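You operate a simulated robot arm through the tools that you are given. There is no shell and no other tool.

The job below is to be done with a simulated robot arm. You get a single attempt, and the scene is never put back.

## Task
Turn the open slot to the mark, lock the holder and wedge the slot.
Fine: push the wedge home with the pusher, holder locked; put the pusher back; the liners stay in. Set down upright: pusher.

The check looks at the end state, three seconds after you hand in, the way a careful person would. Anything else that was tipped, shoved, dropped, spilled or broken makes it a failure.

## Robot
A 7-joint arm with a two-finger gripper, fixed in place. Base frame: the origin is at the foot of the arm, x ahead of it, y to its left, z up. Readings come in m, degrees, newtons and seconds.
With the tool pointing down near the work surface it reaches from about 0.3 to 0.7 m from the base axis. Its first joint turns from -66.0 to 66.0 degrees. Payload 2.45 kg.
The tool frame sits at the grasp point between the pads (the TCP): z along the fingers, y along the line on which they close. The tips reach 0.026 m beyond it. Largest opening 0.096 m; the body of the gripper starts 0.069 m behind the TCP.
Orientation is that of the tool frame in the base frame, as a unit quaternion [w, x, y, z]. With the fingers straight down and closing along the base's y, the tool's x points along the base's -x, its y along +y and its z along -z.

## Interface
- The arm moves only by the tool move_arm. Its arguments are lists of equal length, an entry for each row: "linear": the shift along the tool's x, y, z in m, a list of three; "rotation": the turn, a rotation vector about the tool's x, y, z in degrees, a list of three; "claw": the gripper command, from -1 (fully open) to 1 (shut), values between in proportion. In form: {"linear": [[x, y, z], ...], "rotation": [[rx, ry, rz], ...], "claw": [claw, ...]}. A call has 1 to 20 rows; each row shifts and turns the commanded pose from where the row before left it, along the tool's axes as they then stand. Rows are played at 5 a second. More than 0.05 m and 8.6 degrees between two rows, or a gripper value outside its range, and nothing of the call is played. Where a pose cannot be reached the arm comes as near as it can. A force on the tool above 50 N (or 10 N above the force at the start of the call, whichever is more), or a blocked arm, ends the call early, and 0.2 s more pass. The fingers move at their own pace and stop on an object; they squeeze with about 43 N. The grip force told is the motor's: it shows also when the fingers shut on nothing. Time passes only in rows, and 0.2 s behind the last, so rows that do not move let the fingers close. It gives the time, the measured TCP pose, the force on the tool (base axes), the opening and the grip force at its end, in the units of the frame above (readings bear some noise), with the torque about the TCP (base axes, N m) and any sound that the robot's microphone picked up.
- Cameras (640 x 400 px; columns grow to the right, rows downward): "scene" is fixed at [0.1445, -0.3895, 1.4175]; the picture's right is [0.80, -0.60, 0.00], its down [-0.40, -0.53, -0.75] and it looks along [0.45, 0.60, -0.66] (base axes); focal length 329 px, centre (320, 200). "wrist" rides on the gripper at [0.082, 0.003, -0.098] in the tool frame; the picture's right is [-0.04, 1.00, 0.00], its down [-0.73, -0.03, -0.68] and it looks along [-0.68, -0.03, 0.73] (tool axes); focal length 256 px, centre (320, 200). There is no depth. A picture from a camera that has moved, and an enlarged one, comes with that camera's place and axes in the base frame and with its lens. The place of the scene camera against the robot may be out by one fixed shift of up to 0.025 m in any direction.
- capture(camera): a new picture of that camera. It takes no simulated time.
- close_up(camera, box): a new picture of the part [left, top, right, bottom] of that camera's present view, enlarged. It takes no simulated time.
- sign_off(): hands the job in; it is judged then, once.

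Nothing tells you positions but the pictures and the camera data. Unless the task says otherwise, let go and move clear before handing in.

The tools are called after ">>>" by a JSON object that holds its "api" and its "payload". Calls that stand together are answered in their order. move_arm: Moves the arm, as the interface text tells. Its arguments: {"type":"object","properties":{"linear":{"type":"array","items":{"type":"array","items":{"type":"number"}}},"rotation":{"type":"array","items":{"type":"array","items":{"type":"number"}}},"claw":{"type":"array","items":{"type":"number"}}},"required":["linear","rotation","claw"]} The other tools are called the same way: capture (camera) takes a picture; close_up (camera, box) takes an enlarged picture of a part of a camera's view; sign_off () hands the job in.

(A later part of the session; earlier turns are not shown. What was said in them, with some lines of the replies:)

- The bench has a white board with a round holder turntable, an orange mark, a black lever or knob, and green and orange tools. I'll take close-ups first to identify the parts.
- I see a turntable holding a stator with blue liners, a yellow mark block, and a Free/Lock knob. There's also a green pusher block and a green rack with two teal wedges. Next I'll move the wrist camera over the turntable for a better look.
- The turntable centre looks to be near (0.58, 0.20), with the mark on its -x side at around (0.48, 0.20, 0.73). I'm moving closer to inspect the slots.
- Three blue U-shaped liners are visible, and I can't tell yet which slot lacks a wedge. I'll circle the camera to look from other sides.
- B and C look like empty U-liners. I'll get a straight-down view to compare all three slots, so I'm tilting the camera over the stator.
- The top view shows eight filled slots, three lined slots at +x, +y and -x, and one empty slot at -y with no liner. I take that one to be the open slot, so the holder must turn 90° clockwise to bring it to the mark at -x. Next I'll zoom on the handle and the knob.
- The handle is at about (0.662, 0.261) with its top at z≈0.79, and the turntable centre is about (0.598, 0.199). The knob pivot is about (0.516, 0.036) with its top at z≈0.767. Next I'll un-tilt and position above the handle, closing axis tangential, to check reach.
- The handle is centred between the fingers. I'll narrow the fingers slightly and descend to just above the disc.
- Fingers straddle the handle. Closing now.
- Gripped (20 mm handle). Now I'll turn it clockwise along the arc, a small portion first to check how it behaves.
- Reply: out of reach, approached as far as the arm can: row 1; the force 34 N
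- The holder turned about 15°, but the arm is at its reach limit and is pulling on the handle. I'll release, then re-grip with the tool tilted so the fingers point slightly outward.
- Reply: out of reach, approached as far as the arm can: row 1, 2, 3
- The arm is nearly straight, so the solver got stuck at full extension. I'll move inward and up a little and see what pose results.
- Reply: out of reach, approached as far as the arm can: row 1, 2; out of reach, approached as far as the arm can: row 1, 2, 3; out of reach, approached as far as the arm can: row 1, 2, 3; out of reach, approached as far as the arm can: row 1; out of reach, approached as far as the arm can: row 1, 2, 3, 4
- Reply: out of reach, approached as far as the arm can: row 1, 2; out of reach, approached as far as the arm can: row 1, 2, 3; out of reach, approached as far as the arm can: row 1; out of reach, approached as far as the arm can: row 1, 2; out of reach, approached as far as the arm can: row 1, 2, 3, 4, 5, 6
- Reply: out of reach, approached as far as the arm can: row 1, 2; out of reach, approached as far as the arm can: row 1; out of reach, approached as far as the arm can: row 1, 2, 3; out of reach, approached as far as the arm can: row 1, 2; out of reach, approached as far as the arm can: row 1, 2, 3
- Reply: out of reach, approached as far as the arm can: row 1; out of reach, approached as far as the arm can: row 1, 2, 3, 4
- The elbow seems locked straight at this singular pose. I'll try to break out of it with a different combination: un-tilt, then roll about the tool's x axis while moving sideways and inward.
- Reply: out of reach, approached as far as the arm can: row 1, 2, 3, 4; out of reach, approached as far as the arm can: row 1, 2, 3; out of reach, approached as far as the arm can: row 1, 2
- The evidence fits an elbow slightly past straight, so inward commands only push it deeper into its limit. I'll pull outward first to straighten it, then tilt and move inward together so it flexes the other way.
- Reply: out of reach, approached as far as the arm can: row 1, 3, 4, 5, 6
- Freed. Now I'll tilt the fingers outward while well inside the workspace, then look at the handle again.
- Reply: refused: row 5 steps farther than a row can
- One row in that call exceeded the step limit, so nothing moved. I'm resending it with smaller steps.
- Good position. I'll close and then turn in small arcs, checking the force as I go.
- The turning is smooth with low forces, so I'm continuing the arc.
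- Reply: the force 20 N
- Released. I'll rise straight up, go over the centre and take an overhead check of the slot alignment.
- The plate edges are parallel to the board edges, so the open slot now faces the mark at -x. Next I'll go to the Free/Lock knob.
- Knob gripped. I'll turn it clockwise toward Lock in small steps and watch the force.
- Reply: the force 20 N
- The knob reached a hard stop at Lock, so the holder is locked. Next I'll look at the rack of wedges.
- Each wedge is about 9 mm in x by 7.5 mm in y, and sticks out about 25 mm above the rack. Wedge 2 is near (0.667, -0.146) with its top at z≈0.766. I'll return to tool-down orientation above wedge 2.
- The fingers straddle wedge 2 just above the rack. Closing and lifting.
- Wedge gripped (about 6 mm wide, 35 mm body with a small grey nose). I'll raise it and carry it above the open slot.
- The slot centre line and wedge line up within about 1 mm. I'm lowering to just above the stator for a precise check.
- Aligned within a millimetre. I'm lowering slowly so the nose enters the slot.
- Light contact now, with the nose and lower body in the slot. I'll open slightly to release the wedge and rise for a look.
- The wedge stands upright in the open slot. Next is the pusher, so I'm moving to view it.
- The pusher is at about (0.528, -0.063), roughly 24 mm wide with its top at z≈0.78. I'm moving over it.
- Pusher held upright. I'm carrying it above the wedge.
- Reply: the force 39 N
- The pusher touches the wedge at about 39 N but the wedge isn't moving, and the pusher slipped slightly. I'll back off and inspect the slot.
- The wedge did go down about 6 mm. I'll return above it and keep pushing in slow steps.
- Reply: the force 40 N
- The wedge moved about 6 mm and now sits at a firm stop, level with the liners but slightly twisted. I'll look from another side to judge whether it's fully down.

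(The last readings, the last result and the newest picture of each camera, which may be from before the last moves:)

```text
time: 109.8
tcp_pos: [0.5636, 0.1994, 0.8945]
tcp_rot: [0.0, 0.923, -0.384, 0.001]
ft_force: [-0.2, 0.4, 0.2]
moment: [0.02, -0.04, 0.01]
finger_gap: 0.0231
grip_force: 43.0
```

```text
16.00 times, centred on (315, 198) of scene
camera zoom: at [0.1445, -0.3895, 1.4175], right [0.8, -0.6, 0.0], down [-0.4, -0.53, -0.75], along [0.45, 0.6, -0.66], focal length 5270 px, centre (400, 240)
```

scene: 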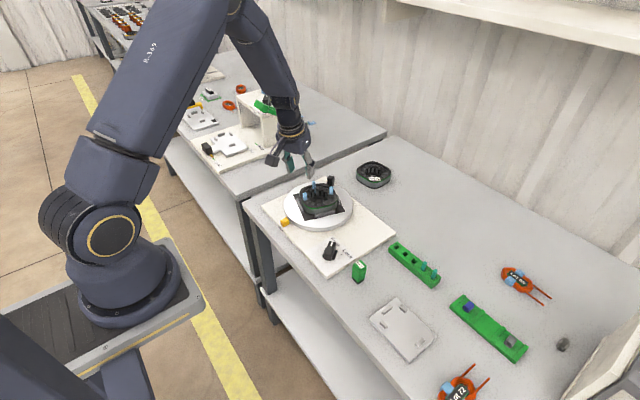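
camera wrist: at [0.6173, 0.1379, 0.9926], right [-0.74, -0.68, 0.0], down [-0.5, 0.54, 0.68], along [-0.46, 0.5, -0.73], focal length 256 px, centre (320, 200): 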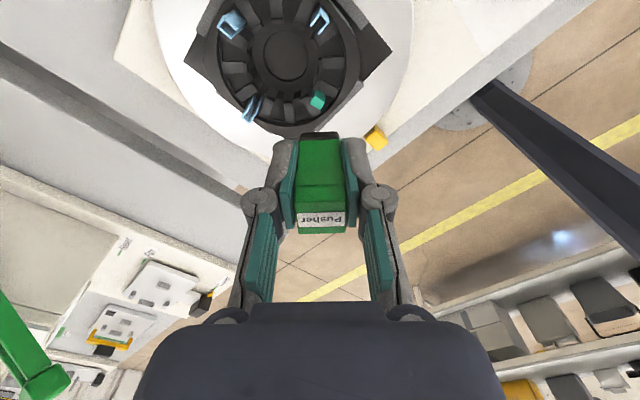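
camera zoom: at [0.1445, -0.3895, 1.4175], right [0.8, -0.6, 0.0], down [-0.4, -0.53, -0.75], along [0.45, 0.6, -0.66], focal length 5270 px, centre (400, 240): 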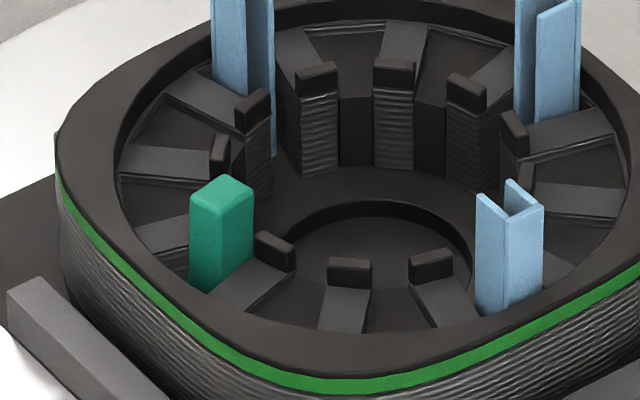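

The wedge nose is at the slot floor with about 20 mm standing above the teeth, like the liners, and it's slightly twisted. I'll put the pusher back first, so I'm rotating the wrist back and returning to its spot.

>>> {"api": "move_arm", "payload": {"linear": [[0, 0, 0], [0, 0, 0], [0, 0, 0], [0, 0, 0], [0, 0, 0], [0, 0, 0], [0, 0, 0], [0, 0, 0], [0, 0, 0], [0, 0, 0], [0, 0, 0], [0, 0, 0], [0, 0, 0], [0, 0, 0], [0, 0, 0], [0, 0, 0], [0, 0, 0], [0, 0, 0], [0, 0, 0]], "rotation": [[0, 0, 7.5], [0, 0, 7.5], [0, 0, 7.5], [0, 0, 7.5], [0, 0, 7.5], [0, 0, 7.5], [0, 0, 7.5], [0, 0, 7.5], [0, 0, 7.5], [0, 0, 7.5], [0, 0, 7.5], [0, 0, 7.5], [0, 0, 7.5], [0, 0, 7.5], [0, 0, 7.5], [0, 0, 7.5], [0, 0, 7.5], [0, 0, 7.5], [0, 0, 0]], "claw": [1, 1, 1, 1, 1, 1, 1, 1, 1, 1, 1, 1, 1, 1, 1, 1, 1, 1, 1]}}

>>> {"api": "close_up", "payload": {"camera": "wrist", "box": [250, 60, 390, 240]}}

>>> {"api": "close_up", "payload": {"camera": "wrist", "box": [295, 75, 345, 125]}}

>>> {"api": "close_up", "payload": {"camera": "scene", "box": [290, 130, 340, 180]}}

```text
time: 113.8
tcp_pos: [0.5629, 0.2002, 0.8946]
tcp_rot: [0.0, 0.002, 1.0, 0.0]
ft_force: [-0.2, 0.5, -1.0]
moment: [0.0, 0.03, 0.0]
finger_gap: 0.0229
grip_force: 42.8
```

```text
2.22 times, centred on (320, 150) of wrist
camera zoom: at [0.4805, 0.2016, 0.9925], right [0.05, 1.0, 0.0], down [0.73, -0.03, 0.68], along [0.68, -0.03, -0.73], focal length 569 px, centre (320, 311)
```

zoom: 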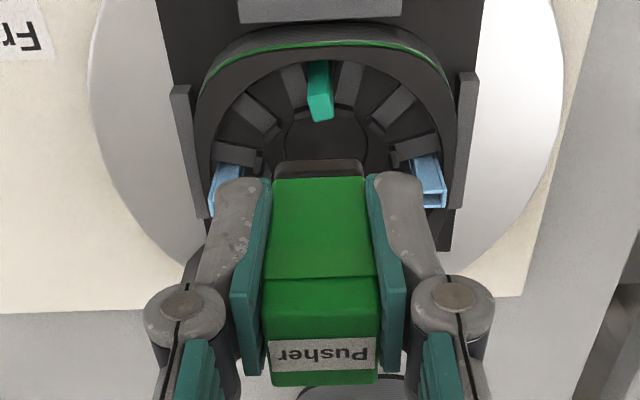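

```text
8.00 times, centred on (320, 100) of wrist
camera zoom: at [0.4805, 0.2016, 0.9925], right [0.05, 1.0, 0.0], down [0.73, -0.03, 0.68], along [0.68, -0.03, -0.73], focal length 2048 px, centre (320, 1000)
```

zoom: 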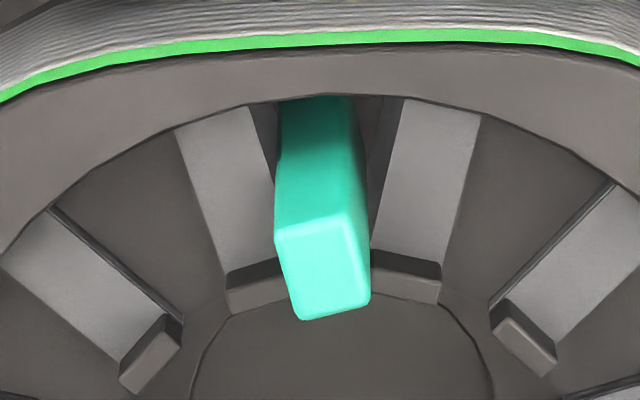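

```text
8.00 times, centred on (315, 155) of scene
camera zoom: at [0.1445, -0.3895, 1.4175], right [0.8, -0.6, 0.0], down [-0.4, -0.53, -0.75], along [0.45, 0.6, -0.66], focal length 2635 px, centre (360, 560)
```

zoom: 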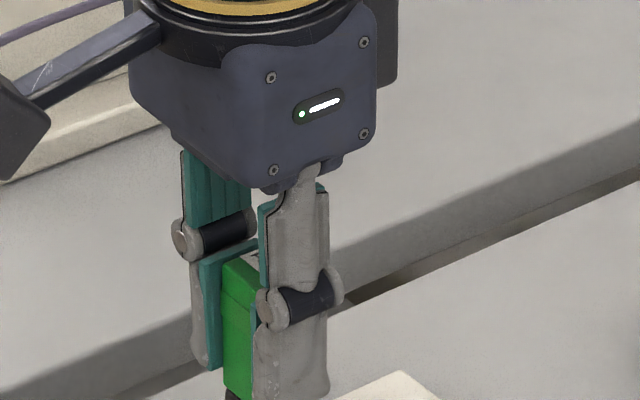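

>>> {"api": "move_arm", "payload": {"linear": [[0.00607, -0.04315, 0], [0.00607, -0.04315, 0], [0.00607, -0.04315, 0], [0.00607, -0.04315, 0], [0.00607, -0.04315, 0], [0.00607, -0.04315, 0], [0, 0, 0]], "rotation": [[0, 0, 0], [0, 0, 0], [0, 0, 0], [0, 0, 0], [0, 0, 0], [0, 0, 0], [0, 0, 0]], "claw": [1, 1, 1, 1, 1, 1, 1]}}

>>> {"api": "close_up", "payload": {"camera": "scene", "box": [340, 180, 400, 250]}}

>>> {"api": "capture", "payload": {"camera": "wrist"}}

```text
time: 115.4
tcp_pos: [0.5236, -0.0608, 0.8921]
tcp_rot: [0.0, 0.0, 1.0, 0.0]
ft_force: [-0.5, -0.2, -0.3]
moment: [0.0, 0.0, 0.03]
finger_gap: 0.0229
grip_force: 43.2
```

```text
5.71 times, centred on (370, 215) of scene
camera zoom: at [0.1444, -0.3895, 1.4175], right [0.8, -0.6, 0.0], down [-0.4, -0.53, -0.75], along [0.45, 0.6, -0.66], focal length 1882 px, centre (34, 114)
```

zoom: 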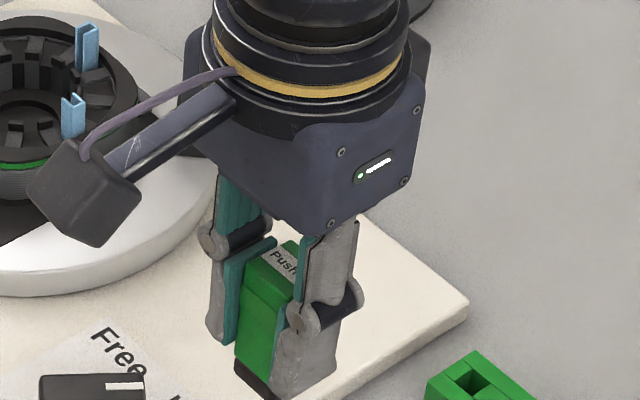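

```text
taken
camera wrist: at [0.4413, -0.0577, 0.9902], right [0.04, 1.0, 0.0], down [0.73, -0.03, 0.68], along [0.68, -0.03, -0.73], focal length 256 px, centre (320, 200)
```

wrist: 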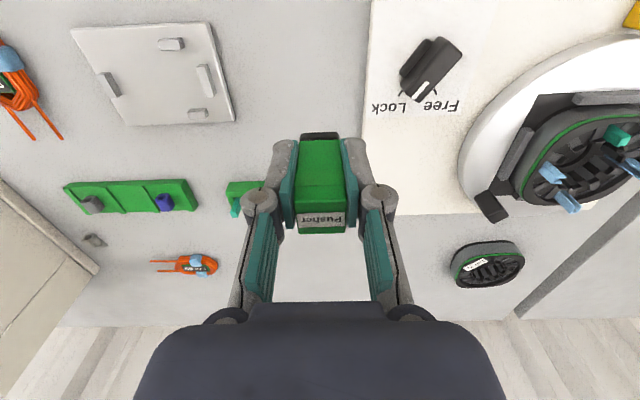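

>>> {"api": "move_arm", "payload": {"linear": [[0, 0, 0], [0.0019, 0, 0.0395], [0.0019, 0, 0.0395], [0.0018, 0, 0.038], [0, 0, 0]], "rotation": [[0, -3.5, 0], [0, 0, 0], [0, 0, 0], [0, 0, 0], [0, 0, 0]], "claw": [1, 1, 1, 1, 1]}}

>>> {"api": "close_up", "payload": {"camera": "scene", "box": [325, 225, 395, 295]}}

>>> {"api": "close_up", "payload": {"camera": "wrist", "box": [240, 80, 400, 250]}}

```text
time: 116.6
tcp_pos: [0.5274, -0.0592, 0.7779]
tcp_rot: [0.031, 0.002, 1.0, 0.001]
ft_force: [1.1, 0.6, -1.4]
moment: [0.01, -0.01, 0.03]
finger_gap: 0.0228
grip_force: 43.0
```

```text
5.71 times, centred on (360, 260) of scene
camera zoom: at [0.1445, -0.3895, 1.4175], right [0.8, -0.6, 0.0], down [-0.4, -0.53, -0.75], along [0.45, 0.6, -0.66], focal length 1882 px, centre (91, -143)
```

zoom: 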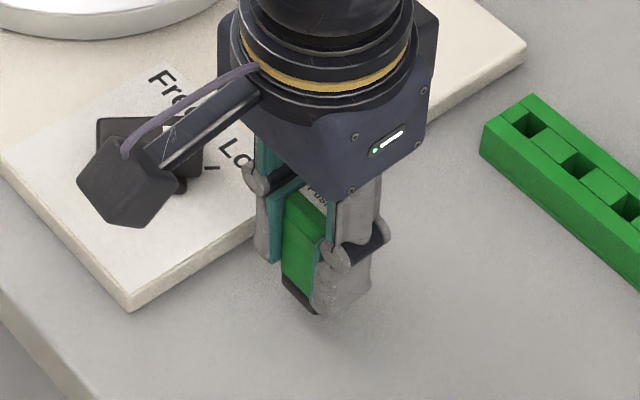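

```text
2.35 times, centred on (320, 165) of wrist
camera zoom: at [0.4388, -0.0569, 0.8695], right [0.04, 1.0, 0.0], down [0.69, -0.03, 0.72], along [0.72, -0.03, -0.69], focal length 602 px, centre (320, 282)
```

zoom: 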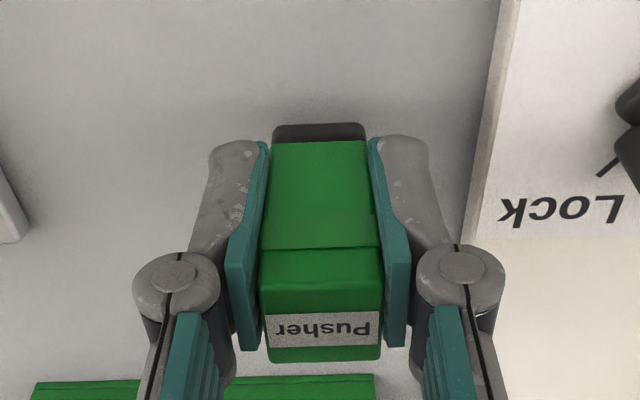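

>>> {"api": "move_arm", "payload": {"linear": [[0.0012, 0, 0.004], [0.0002, 0, 0.003], [0.0002, 0, 0.003], [0, 0, 0]], "rotation": [[0, 0, 0], [0, 0, 0], [0, 0, 0], [0, 0, 0]], "claw": [1, 1, 1, 1]}}

>>> {"api": "move_arm", "payload": {"linear": [[0.0001, 0, 0.002], [0.0001, 0, 0.002], [0, 0, 0]], "rotation": [[0, 0, 0], [0, 0, 0], [0, 0, 0]], "claw": [1, 1, 1]}}

>>> {"api": "close_up", "payload": {"camera": "scene", "box": [325, 225, 395, 295]}}

```text
time: 117.6
tcp_pos: [0.5265, -0.0601, 0.7667]
tcp_rot: [0.03, 0.002, 1.0, 0.0]
ft_force: [-0.2, -0.1, -1.1]
moment: [0.0, 0.0, 0.0]
finger_gap: 0.023
grip_force: 43.0
```

```text
time: 118.4
tcp_pos: [0.5273, -0.0598, 0.7645]
tcp_rot: [0.031, 0.002, 1.0, 0.0]
ft_force: [0.7, -0.2, -0.6]
moment: [-0.02, 0.0, -0.01]
finger_gap: 0.0229
grip_force: 42.4
```

```text
5.71 times, centred on (360, 260) of scene
camera zoom: at [0.1445, -0.3895, 1.4175], right [0.8, -0.6, 0.0], down [-0.4, -0.53, -0.75], along [0.45, 0.6, -0.66], focal length 1882 px, centre (91, -143)
```

zoom: 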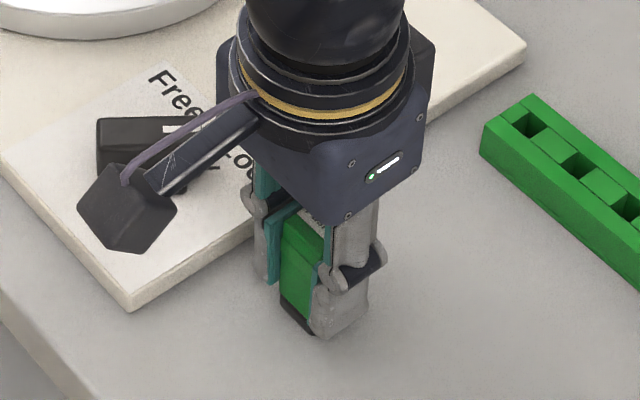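

>>> {"api": "move_arm", "payload": {"linear": [[0.0001, 0, 0.001], [0, 0, 0.001], [0.0001, 0, 0.001], [0, 0, 0]], "rotation": [[0, 0, 0], [0, 0, 0], [0, 0, 0], [0, 0, 0]], "claw": [1, 1, 1, 1]}}

>>> {"api": "close_up", "payload": {"camera": "scene", "box": [340, 245, 380, 285]}}

```text
time: 119.4
tcp_pos: [0.5275, -0.0601, 0.7608]
tcp_rot: [0.032, 0.003, 0.999, 0.0]
ft_force: [-5.9, -3.0, 38.2]
moment: [-0.07, 0.28, 0.03]
finger_gap: 0.023
grip_force: 42.8
```

```text
10.00 times, centred on (360, 265) of scene
camera zoom: at [0.1437, -0.3895, 1.4176], right [0.8, -0.6, 0.0], down [-0.4, -0.53, -0.75], along [0.45, 0.6, -0.66], focal length 3294 px, centre (-80, -450)
```

zoom: 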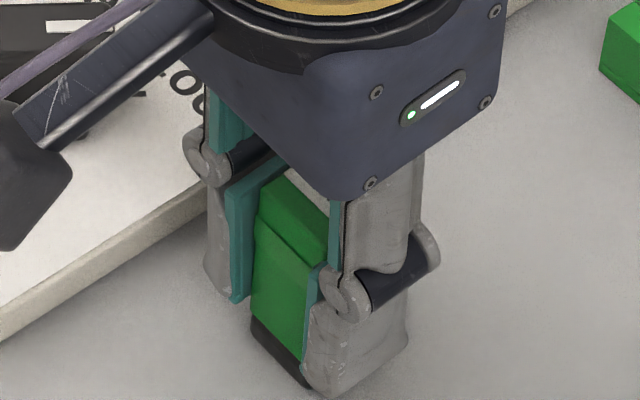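

>>> {"api": "move_arm", "payload": {"linear": [[0, 0, -0.001], [0, 0, -0.0008], [0, 0, 0]], "rotation": [[0, 0, 0], [0, 0, 0], [0, 0, 0]], "claw": [1, 1, 1]}}

```text
time: 120.2
tcp_pos: [0.5263, -0.059, 0.7617]
tcp_rot: [0.031, 0.0, 1.0, 0.001]
ft_force: [2.4, -0.4, 7.8]
moment: [-0.03, -0.07, 0.01]
finger_gap: 0.0231
grip_force: 43.1
```

>>> {"api": "move_arm", "payload": {"linear": [[0, 0, 0], [0, 0, 0], [0, 0, 0], [0, 0, 0]], "rotation": [[0, 0, 0], [0, 0, 0], [0, 0, 0], [0, 0, 0]], "claw": [0.45, 0.4, 0.1, 0.0]}}

>>> {"api": "close_up", "payload": {"camera": "wrist", "box": [240, 80, 400, 250]}}

>>> {"api": "close_up", "payload": {"camera": "scene", "box": [340, 245, 380, 285]}}

```text
time: 121.2
tcp_pos: [0.5264, -0.0613, 0.7605]
tcp_rot: [0.031, 0.002, 1.0, 0.0]
ft_force: [0.7, -0.3, 0.1]
moment: [0.0, 0.01, 0.01]
finger_gap: 0.0478
grip_force: 0.0
```

```text
2.35 times, centred on (320, 165) of wrist
camera zoom: at [0.438, -0.0572, 0.8543], right [0.04, 1.0, 0.0], down [0.69, -0.03, 0.72], along [0.72, -0.03, -0.69], focal length 602 px, centre (320, 282)
```

zoom: 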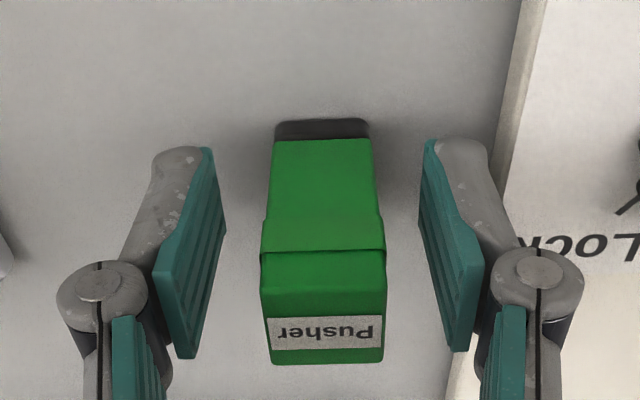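

```text
10.00 times, centred on (360, 265) of scene
camera zoom: at [0.1445, -0.3895, 1.4175], right [0.8, -0.6, 0.0], down [-0.4, -0.53, -0.75], along [0.45, 0.6, -0.66], focal length 3294 px, centre (-80, -450)
```

zoom: 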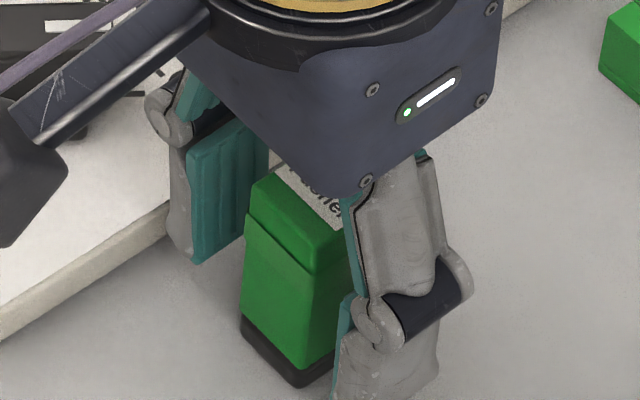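

The pusher is standing upright where it was. I'm rising and checking.

>>> {"api": "move_arm", "payload": {"linear": [[-0.002, 0, -0.0324], [-0.002, 0, -0.0324], [-0.002, 0, -0.0324], [-0.002, 0, -0.0324], [0, 0, 0], [0, 0, 0]], "rotation": [[0, 0, 0], [0, 0, 0], [0, 0, 0], [0, 0, 0], [0, 3.5, 0], [0, 0, 0]], "claw": [0, 0, -0.3, -0.5, -0.5, -0.5]}}

>>> {"api": "capture", "payload": {"camera": "wrist"}}

>>> {"api": "close_up", "payload": {"camera": "scene", "box": [335, 240, 385, 290]}}

```text
time: 122.6
tcp_pos: [0.5263, -0.0588, 0.8926]
tcp_rot: [0.0, 0.001, 1.0, 0.001]
ft_force: [-0.6, 0.0, -0.3]
moment: [-0.01, 0.0, 0.02]
finger_gap: 0.072
grip_force: 0.1
```

```text
taken
camera wrist: at [0.4439, -0.0564, 0.9901], right [0.04, 1.0, 0.0], down [0.73, -0.03, 0.68], along [0.68, -0.03, -0.73], focal length 256 px, centre (320, 200)
```

wrist: 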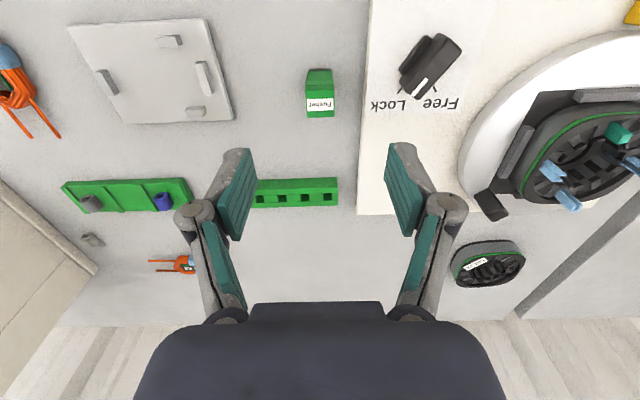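

```text
8.00 times, centred on (360, 265) of scene
camera zoom: at [0.1445, -0.3895, 1.4175], right [0.8, -0.6, 0.0], down [-0.4, -0.53, -0.75], along [0.45, 0.6, -0.66], focal length 2635 px, centre (0, -320)
```

zoom: 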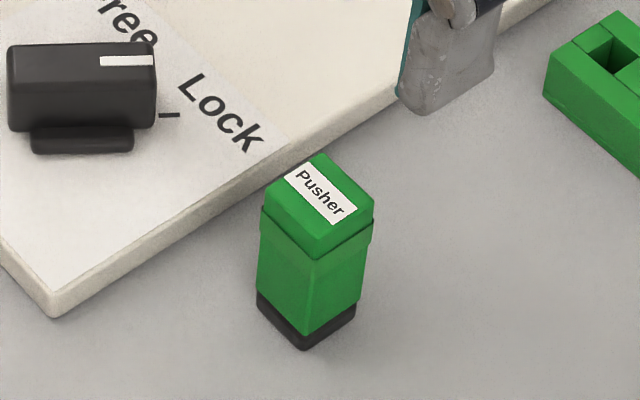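

>>> {"api": "move_arm", "payload": {"linear": [[-0.0012, 0.043, -0.002], [-0.0012, 0.043, -0.002], [-0.0012, 0.043, -0.002], [-0.0012, 0.043, -0.002], [-0.0012, 0.043, 0], [-0.0012, 0.043, 0], [0, 0, 0]], "rotation": [[0, 0, 0], [0, 0, 0], [0, 0, 0], [0, 0, 0], [0, 0, 0], [0, 0, 0], [0, 0, 0]], "claw": [-1, -1, -1, -1, -1, -1, -1]}}

>>> {"api": "capture", "payload": {"camera": "wrist"}}

>>> {"api": "close_up", "payload": {"camera": "wrist", "box": [290, 80, 370, 160]}}

>>> {"api": "close_up", "payload": {"camera": "scene", "box": [295, 175, 335, 210]}}

```text
time: 124.2
tcp_pos: [0.5351, 0.1986, 0.901]
tcp_rot: [0.001, 0.001, 1.0, 0.0]
ft_force: [-0.2, -0.1, 0.1]
moment: [0.0, -0.03, -0.04]
finger_gap: 0.0961
grip_force: 0.1
```

```text
taken
camera wrist: at [0.4516, 0.2007, 0.9988], right [0.04, 1.0, 0.0], down [0.73, -0.03, 0.68], along [0.68, -0.03, -0.73], focal length 256 px, centre (320, 200)
```

wrist: 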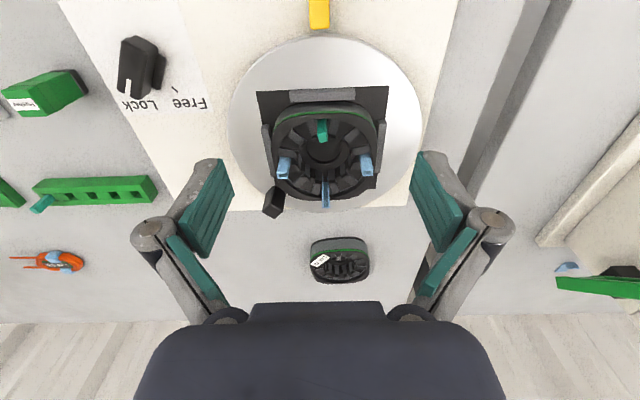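

```text
5.00 times, centred on (330, 120) of wrist
camera zoom: at [0.4516, 0.2007, 0.9988], right [0.04, 1.0, 0.0], down [0.73, -0.03, 0.68], along [0.68, -0.03, -0.73], focal length 1280 px, centre (270, 600)
```

zoom: 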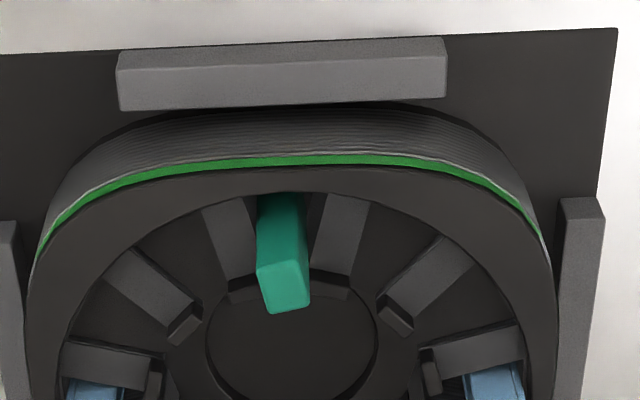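

```text
11.43 times, centred on (315, 192) of scene
camera zoom: at [0.1445, -0.3894, 1.4175], right [0.8, -0.6, 0.0], down [-0.4, -0.53, -0.75], along [0.45, 0.6, -0.66], focal length 3764 px, centre (377, 286)
```

zoom: 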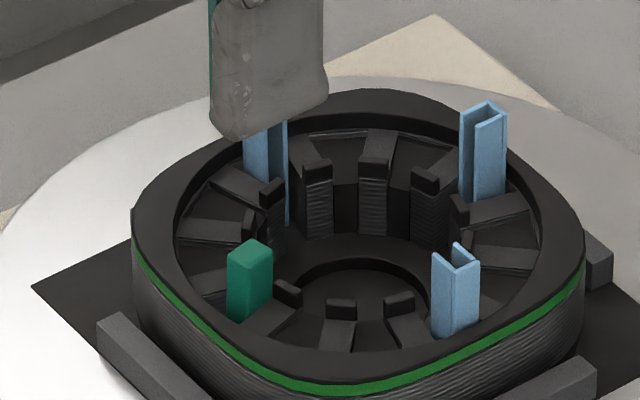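

The pusher is back. The wedge is down but twisted about 12°, so I'll square it up gently between the fingers.

>>> {"api": "move_arm", "payload": {"linear": [[-0.03, 0.0005, 0], [0, 0, 0.03], [0, 0, 0.03], [0, 0, 0]], "rotation": [[0, 0, 0], [0, 0, 0], [0, 0, 0], [0, 0, 0]], "claw": [0.2, 0.4, 0.4, 0.4]}}

>>> {"api": "close_up", "payload": {"camera": "wrist", "box": [250, 90, 390, 230]}}

>>> {"api": "close_up", "payload": {"camera": "scene", "box": [285, 150, 345, 215]}}

```text
time: 125.2
tcp_pos: [0.566, 0.1966, 0.8403]
tcp_rot: [-0.001, 0.002, 1.0, 0.0]
ft_force: [0.8, -0.2, -1.1]
moment: [-0.01, -0.01, -0.04]
finger_gap: 0.0288
grip_force: 0.0
```

```text
2.86 times, centred on (320, 160) of wrist
camera zoom: at [0.4839, 0.2002, 0.9378], right [0.04, 1.0, 0.0], down [0.73, -0.03, 0.68], along [0.68, -0.03, -0.73], focal length 731 px, centre (320, 314)
```

zoom: 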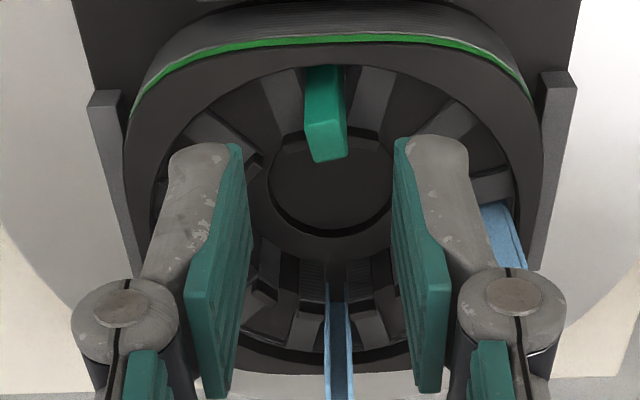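

```text
6.15 times, centred on (315, 182) of scene
camera zoom: at [0.1445, -0.3895, 1.4175], right [0.8, -0.6, 0.0], down [-0.4, -0.53, -0.75], along [0.45, 0.6, -0.66], focal length 2027 px, centre (351, 308)
```

zoom: 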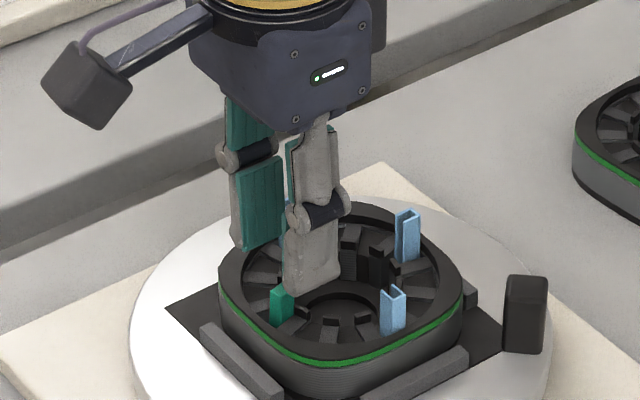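

>>> {"api": "move_arm", "payload": {"linear": [[0.002, 0.0009, 0.012], [0, 0, 0.011], [0, 0, 0]], "rotation": [[0, 0, 0], [0, 0, 0], [0, 0, 0]], "claw": [0.4, 0.4, 0.4]}}

>>> {"api": "close_up", "payload": {"camera": "wrist", "box": [270, 100, 370, 200]}}

```text
time: 126.0
tcp_pos: [0.5638, 0.1989, 0.8173]
tcp_rot: [0.0, 0.001, 1.0, 0.0]
ft_force: [0.0, 0.1, 0.4]
moment: [-0.03, 0.05, 0.02]
finger_gap: 0.0289
grip_force: 0.1
```

```text
4.00 times, centred on (320, 150) of wrist
camera zoom: at [0.4805, 0.2021, 0.9149], right [0.04, 1.0, 0.0], down [0.73, -0.03, 0.68], along [0.68, -0.03, -0.73], focal length 1024 px, centre (320, 400)
```

zoom: 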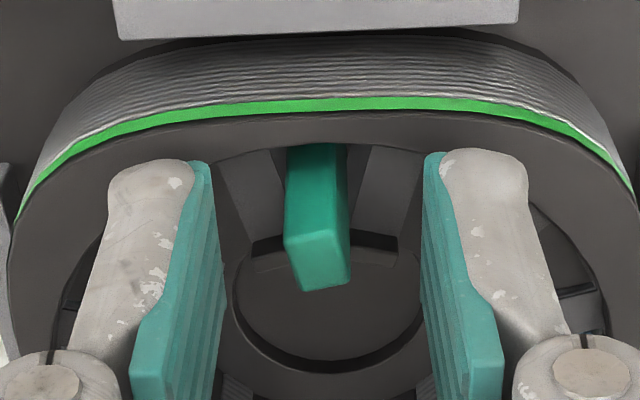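

>>> {"api": "move_arm", "payload": {"linear": [[0, 0, 0], [0, 0, 0], [0, 0, 0], [0, 0, 0], [0, 0, 0]], "rotation": [[0, 0, 0], [0, 0, 0], [0, 0, 0], [0, 0, 0], [0, 0, 0]], "claw": [0.6, 0.75, 0.85, 1, 1]}}

>>> {"api": "close_up", "payload": {"camera": "wrist", "box": [270, 100, 370, 200]}}

>>> {"api": "close_up", "payload": {"camera": "scene", "box": [295, 165, 335, 210]}}

```text
time: 127.2
tcp_pos: [0.5641, 0.2006, 0.8189]
tcp_rot: [0.0, 0.002, 1.0, 0.0]
ft_force: [0.3, 0.9, -0.8]
moment: [0.01, -0.01, 0.01]
finger_gap: 0.0061
grip_force: 34.6
```

```text
4.00 times, centred on (320, 150) of wrist
camera zoom: at [0.4805, 0.2021, 0.915], right [0.04, 1.0, 0.0], down [0.73, -0.03, 0.68], along [0.68, -0.03, -0.73], focal length 1024 px, centre (320, 400)
```

zoom: 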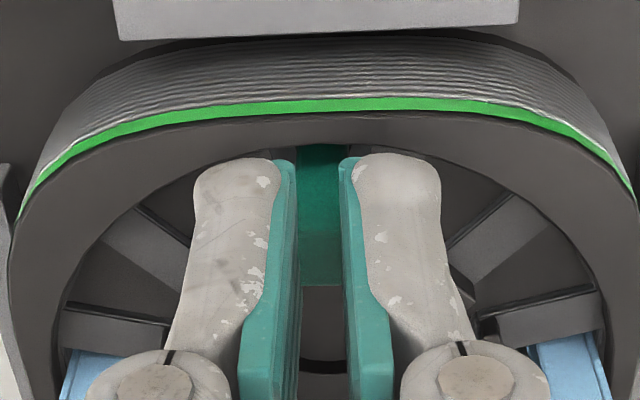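

```text
8.89 times, centred on (315, 188) of scene
camera zoom: at [0.1445, -0.3895, 1.4175], right [0.8, -0.6, 0.0], down [-0.4, -0.53, -0.75], along [0.45, 0.6, -0.66], focal length 2928 px, centre (364, 311)
```

zoom: 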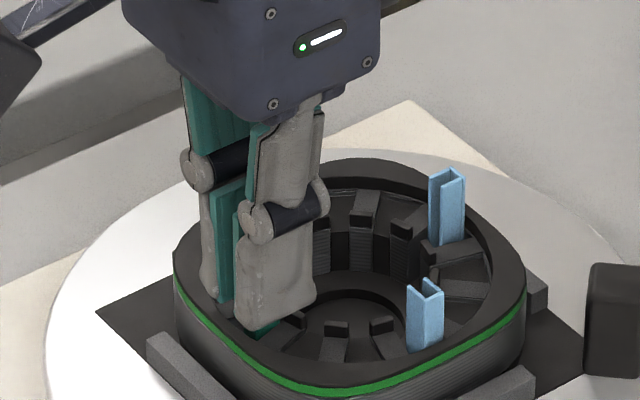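

>>> {"api": "move_arm", "payload": {"linear": [[0, 0, 0.002], [0, 0, 0.002], [0, 0, 0]], "rotation": [[0, 0, 0], [0, 0, 0], [0, 0, 0]], "claw": [1, 1, 1]}}

>>> {"api": "close_up", "payload": {"camera": "wrist", "box": [270, 100, 370, 200]}}

```text
time: 128.0
tcp_pos: [0.5648, 0.2003, 0.8151]
tcp_rot: [0.003, 0.001, 1.0, 0.001]
ft_force: [-2.2, -0.3, 26.8]
moment: [0.01, -0.03, -0.01]
finger_gap: 0.0059
grip_force: 34.0
```

```text
4.00 times, centred on (320, 150) of wrist
camera zoom: at [0.4808, 0.2024, 0.9121], right [0.04, 1.0, 0.0], down [0.73, -0.03, 0.68], along [0.68, -0.03, -0.73], focal length 1024 px, centre (320, 400)
```

zoom: 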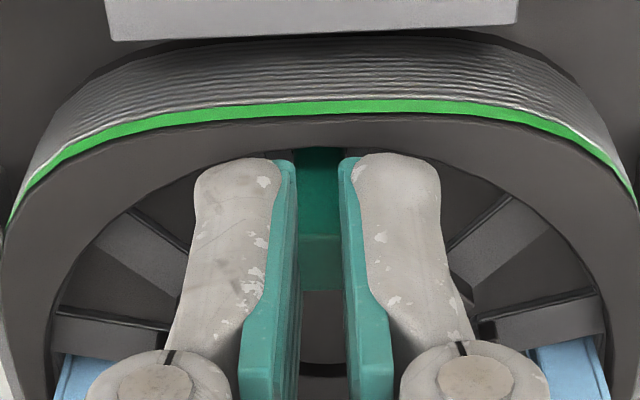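

The wedge is squared up and resists firmly. I'll release it, rise and look through the slot mouth from the inner side to confirm how deep it sits.

>>> {"api": "move_arm", "payload": {"linear": [[0, 0, 0], [0, 0, -0.001], [0, 0, -0.02], [0, 0, -0.03], [0, 0, -0.03], [0, 0, 0]], "rotation": [[0, 0, 0], [0, 0, 0], [0, 0, 0], [0, 0, 0], [0, 0, 0], [0, 0, 0]], "claw": [0.7, 0.6, 0.5, 0.3, -0.5, -1]}}

>>> {"api": "close_up", "payload": {"camera": "wrist", "box": [280, 70, 360, 150]}}

>>> {"api": "close_up", "payload": {"camera": "scene", "box": [300, 185, 330, 210]}}

```text
time: 129.4
tcp_pos: [0.5599, 0.1995, 0.896]
tcp_rot: [0.0, 0.002, 1.0, 0.0]
ft_force: [-1.2, -0.7, -0.2]
moment: [0.02, 0.01, 0.0]
finger_gap: 0.0848
grip_force: 0.0
```

```text
5.00 times, centred on (320, 110) of wrist
camera zoom: at [0.478, 0.202, 0.9925], right [0.04, 1.0, 0.0], down [0.73, -0.03, 0.68], along [0.68, -0.03, -0.73], focal length 1280 px, centre (320, 650)
```

zoom: 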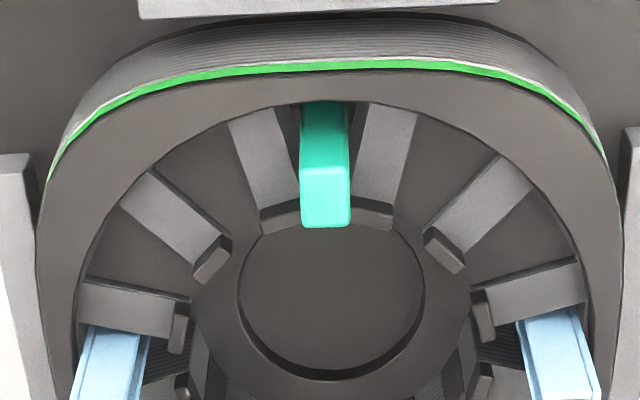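

```text
16.00 times, centred on (315, 198) of scene
camera zoom: at [0.1444, -0.3895, 1.4175], right [0.8, -0.6, 0.0], down [-0.4, -0.53, -0.75], along [0.45, 0.6, -0.66], focal length 5270 px, centre (400, 240)
```

zoom: 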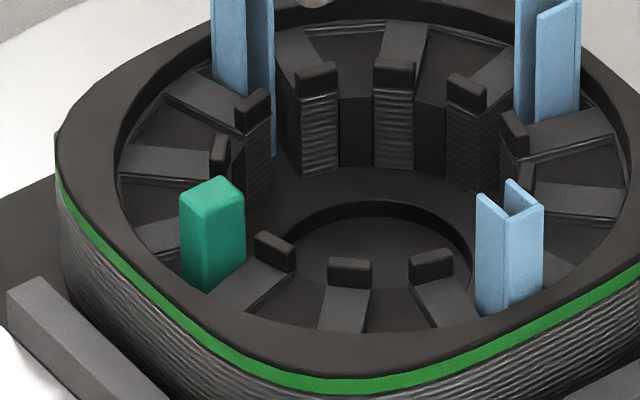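

>>> {"api": "move_arm", "payload": {"linear": [[-0.0297, -0.0288, 0], [-0.0297, -0.0288, 0], [-0.0297, -0.0288, 0], [0, 0, 0]], "rotation": [[0, 0, 0], [0, 0, 0], [0, 0, 0], [0, 0, 0]], "claw": [-1, -1, -1, -1]}}

>>> {"api": "move_arm", "payload": {"linear": [[0, 0, 0], [0, 0, 0], [0, 0, 0], [0, 0, 0], [0, 0, 0], [0, 0, 0], [0, 0, 0], [0, 0, 0], [0, 0, 0], [0, 0, 0], [0, 0, 0], [0, 0, 0], [0, 0, 0], [0, 0, 0], [0, 0, 0], [0, 0, 0], [0, 0, 0], [0, 0, 0], [0, 0, 0]], "rotation": [[0, 0, -8], [0, 0, -8], [0, 0, -8], [0, 0, -8], [0, 0, -8], [0, 0, -8], [0, 0, -8], [0, 0, -8], [0, 0, -8], [0, 0, -8], [0, 0, -8], [0, 0, -8], [0, 0, -8], [0, 0, -8], [0, 0, -8], [0, 0, -8], [0, 0, -8], [0, 0, -8], [0, 0, 0]], "claw": [-1, -1, -1, -1, -1, -1, -1, -1, -1, -1, -1, -1, -1, -1, -1, -1, -1, -1, -1]}}

>>> {"api": "capture", "payload": {"camera": "wrist"}}

```text
time: 130.4
tcp_pos: [0.6499, 0.1096, 0.8938]
tcp_rot: [0.0, 0.002, 1.0, 0.0]
ft_force: [0.6, 0.1, -0.3]
moment: [0.03, 0.01, 0.04]
finger_gap: 0.0961
grip_force: 0.1
```

```text
time: 134.4
tcp_pos: [0.6498, 0.113, 0.8951]
tcp_rot: [0.0, 0.951, -0.31, 0.0]
ft_force: [0.6, -0.1, -0.3]
moment: [0.02, 0.02, -0.01]
finger_gap: 0.0959
grip_force: 0.0
```

```text
taken
camera wrist: at [0.714, 0.0611, 0.9923], right [-0.62, -0.78, 0.0], down [-0.58, 0.46, 0.68], along [-0.53, 0.42, -0.73], focal length 256 px, centre (320, 200)
```

wrist: 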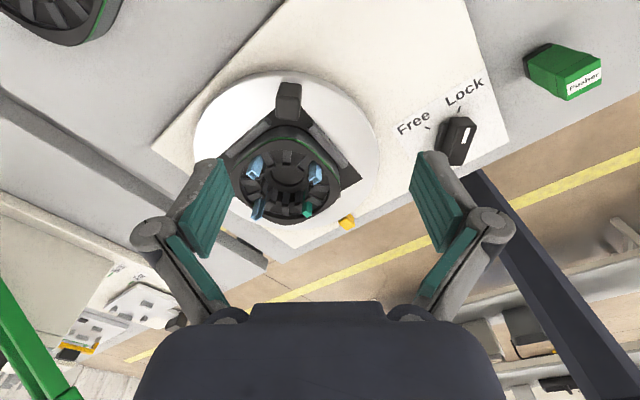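

>>> {"api": "close_up", "payload": {"camera": "wrist", "box": [235, 130, 350, 225]}}

>>> {"api": "close_up", "payload": {"camera": "wrist", "box": [285, 180, 330, 225]}}

>>> {"api": "close_up", "payload": {"camera": "wrist", "box": [420, 90, 500, 170]}}

```text
4.21 times, centred on (292, 178) of wrist
camera zoom: at [0.714, 0.0611, 0.9923], right [-0.62, -0.78, 0.0], down [-0.58, 0.46, 0.68], along [-0.53, 0.42, -0.73], focal length 1078 px, centre (436, 295)
```

zoom: 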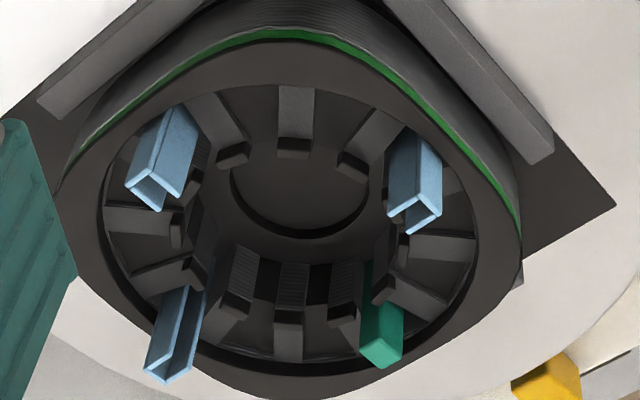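

```text
8.89 times, centred on (308, 202) of wrist
camera zoom: at [0.714, 0.0611, 0.9923], right [-0.62, -0.78, 0.0], down [-0.58, 0.46, 0.68], along [-0.53, 0.42, -0.73], focal length 2276 px, centre (431, 178)
```

zoom: 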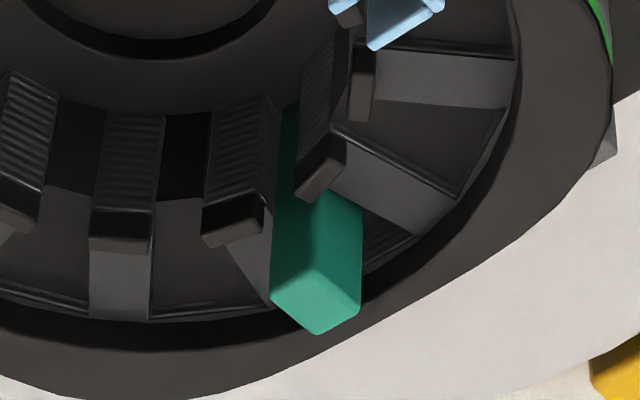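

```text
5.00 times, centred on (460, 130) of wrist
camera zoom: at [0.714, 0.0611, 0.9923], right [-0.62, -0.78, 0.0], down [-0.58, 0.46, 0.68], along [-0.53, 0.42, -0.73], focal length 1280 px, centre (-380, 550)
```

zoom: 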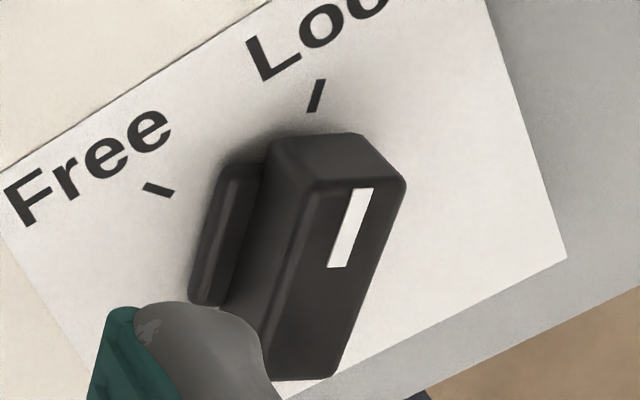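

>>> {"api": "close_up", "payload": {"camera": "wrist", "box": [298, 185, 318, 205]}}

>>> {"api": "close_up", "payload": {"camera": "wrist", "box": [296, 186, 328, 220]}}

```text
16.00 times, centred on (308, 195) of wrist
camera zoom: at [0.714, 0.0611, 0.9923], right [-0.62, -0.78, 0.0], down [-0.58, 0.46, 0.68], along [-0.53, 0.42, -0.73], focal length 4096 px, centre (512, 280)
```

zoom: 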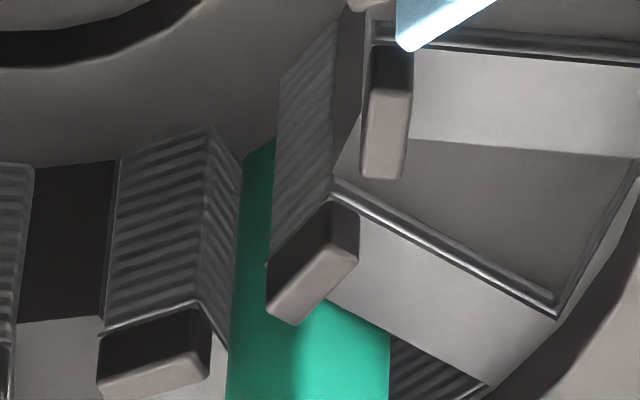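

```text
11.76 times, centred on (312, 203) of wrist
camera zoom: at [0.714, 0.0611, 0.9923], right [-0.62, -0.78, 0.0], down [-0.58, 0.46, 0.68], along [-0.53, 0.42, -0.73], focal length 3012 px, centre (414, 165)
```

zoom: 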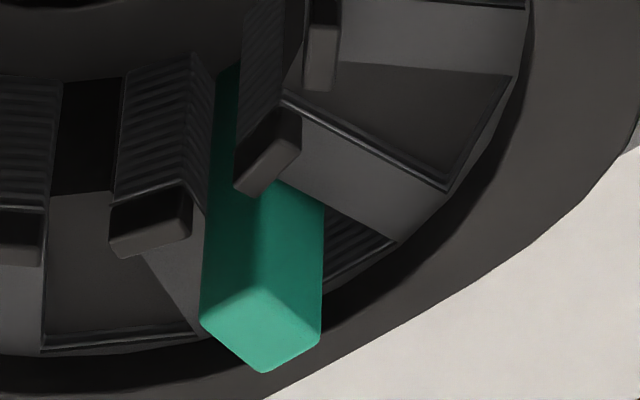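

The view through the slot mouth shows the wedge body seated all the way to the slot floor, the knob is on Lock, and the liners are in. I'll retreat clear and do a last check of the whole scene.

>>> {"api": "move_arm", "payload": {"linear": [[0, 0, -0.03], [0, 0, -0.03], [0, 0, 0], [0, 0, 0], [0, 0, 0], [0, 0, 0], [0, 0, 0], [0, 0, 0], [0, 0, 0], [0, 0, 0], [0, 0, 0], [0, 0, 0], [0, 0, 0], [0, 0, 0], [0, 0, 0], [0, 0, 0], [0, 0, 0], [0, 0, 0], [0, 0, 0], [0, 0, 0]], "rotation": [[0, 0, 0], [0, 0, 0], [0, 0, 8], [0, 0, 8], [0, 0, 8], [0, 0, 8], [0, 0, 8], [0, 0, 8], [0, 0, 8], [0, 0, 8], [0, 0, 8], [0, 0, 8], [0, 0, 8], [0, 0, 8], [0, 0, 8], [0, 0, 8], [0, 0, 8], [0, 0, 8], [0, 0, 8], [0, 0, 8]], "claw": [-1, -1, -1, -1, -1, -1, -1, -1, -1, -1, -1, -1, -1, -1, -1, -1, -1, -1, -1, -1]}}

>>> {"api": "move_arm", "payload": {"linear": [[0.045, 0, -0.01], [0.045, 0, -0.01], [0.045, 0, -0.01], [0.045, 0, -0.01], [0.045, 0, -0.01], [0, 0, 0]], "rotation": [[0, 0, 0], [0, 0, 0], [0, 0, 0], [0, 0, 0], [0, 0, 0], [0, 0, 0]], "claw": [-1, -1, -1, -1, -1, -1]}}

>>> {"api": "capture", "payload": {"camera": "scene"}}

>>> {"api": "capture", "payload": {"camera": "wrist"}}

>>> {"api": "close_up", "payload": {"camera": "scene", "box": [260, 160, 460, 300]}}

```text
time: 138.6
tcp_pos: [0.6517, 0.1122, 0.955]
tcp_rot: [0.0, 0.002, 1.0, 0.0]
ft_force: [0.0, 0.4, 0.8]
moment: [-0.03, -0.02, 0.0]
finger_gap: 0.0959
grip_force: 0.1
```

```text
time: 140.0
tcp_pos: [0.4287, 0.1137, 1.0037]
tcp_rot: [-0.001, 0.001, 1.0, 0.0]
ft_force: [0.4, -0.8, -0.8]
moment: [-0.01, 0.0, -0.02]
finger_gap: 0.096
grip_force: 0.1
```

```text
taken
```

scene: 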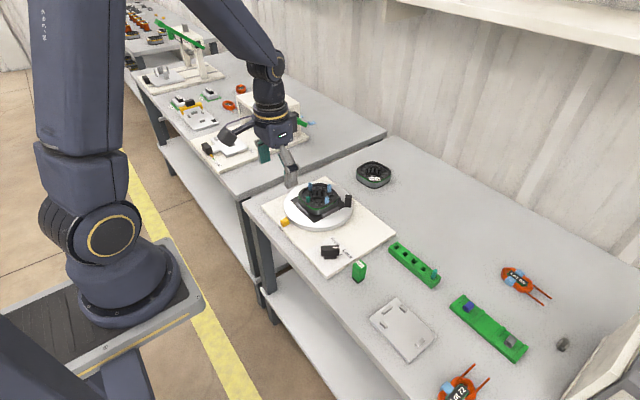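

```text
taken
camera wrist: at [0.3454, 0.1159, 1.1018], right [0.04, 1.0, 0.0], down [0.73, -0.03, 0.68], along [0.68, -0.03, -0.73], focal length 256 px, centre (320, 200)
```

wrist: 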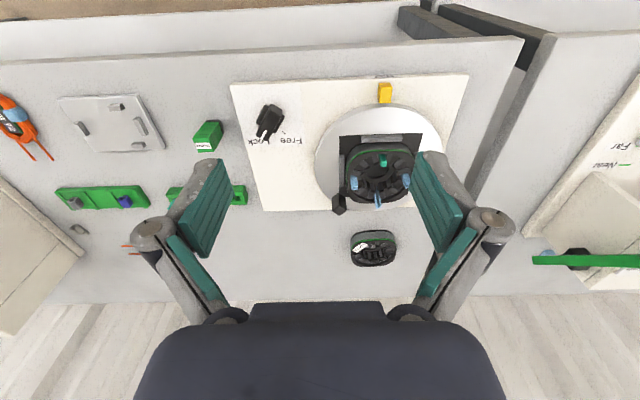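

```text
2.86 times, centred on (360, 230) of scene
camera zoom: at [0.1444, -0.3895, 1.4175], right [0.8, -0.6, 0.0], down [-0.4, -0.53, -0.75], along [0.45, 0.6, -0.66], focal length 941 px, centre (206, 114)
```

zoom: 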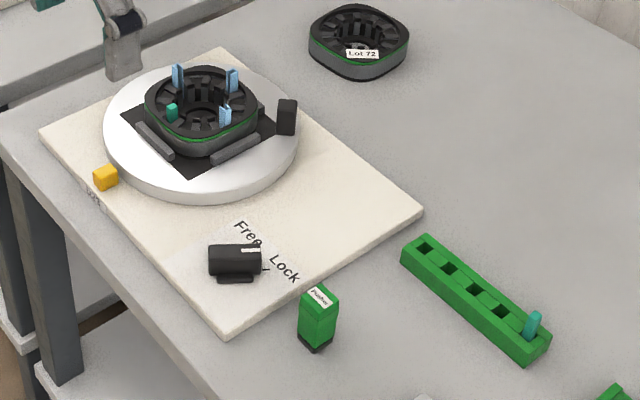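

The end state looks right. The open slot faces the yellow mark, the knob is on Lock, and the wedge is straight and seated to the floor of that slot. All three liners are in, the pusher stands upright in its place, and the arm is clear. I'm handing in.

>>> {"api": "sign_off", "payload": {}}

```text
The job is handed in.
```

The job is handed in: the open slot is at the yellow mark, the holder is locked, and the wedge is seated in that slot. I don't have the check's result.

- **Slot:** I took the open slot to be the one slot with no liner and no fill. I turned the holder 90° clockwise by its handle. The slot lines up with the mark to within about 0.3°.
- **Lock:** The knob went to a hard stop at Lock before any wedging.
- **Wedge:** I pushed it down with the pusher until it stopped moving at about 40 N. The pusher slipped in the grip there, so I couldn't push harder. The second push left it twisted by about 12°, so I squared it up with the fingers and pressed lightly. The last close view showed it straight, with the body reaching the slot floor. It still stands about 20 mm above the teeth, roughly level with the liners.
- **Pusher:** It is back in its place, standing upright.
- **Rest of the bench:** The three liners are still in, nothing else looks moved, and the arm is clear with the gripper open.

While turning the holder, the arm ran out of reach and locked up at full stretch. I released the handle, freed the arm, and finished the turn with the gripper tilted.
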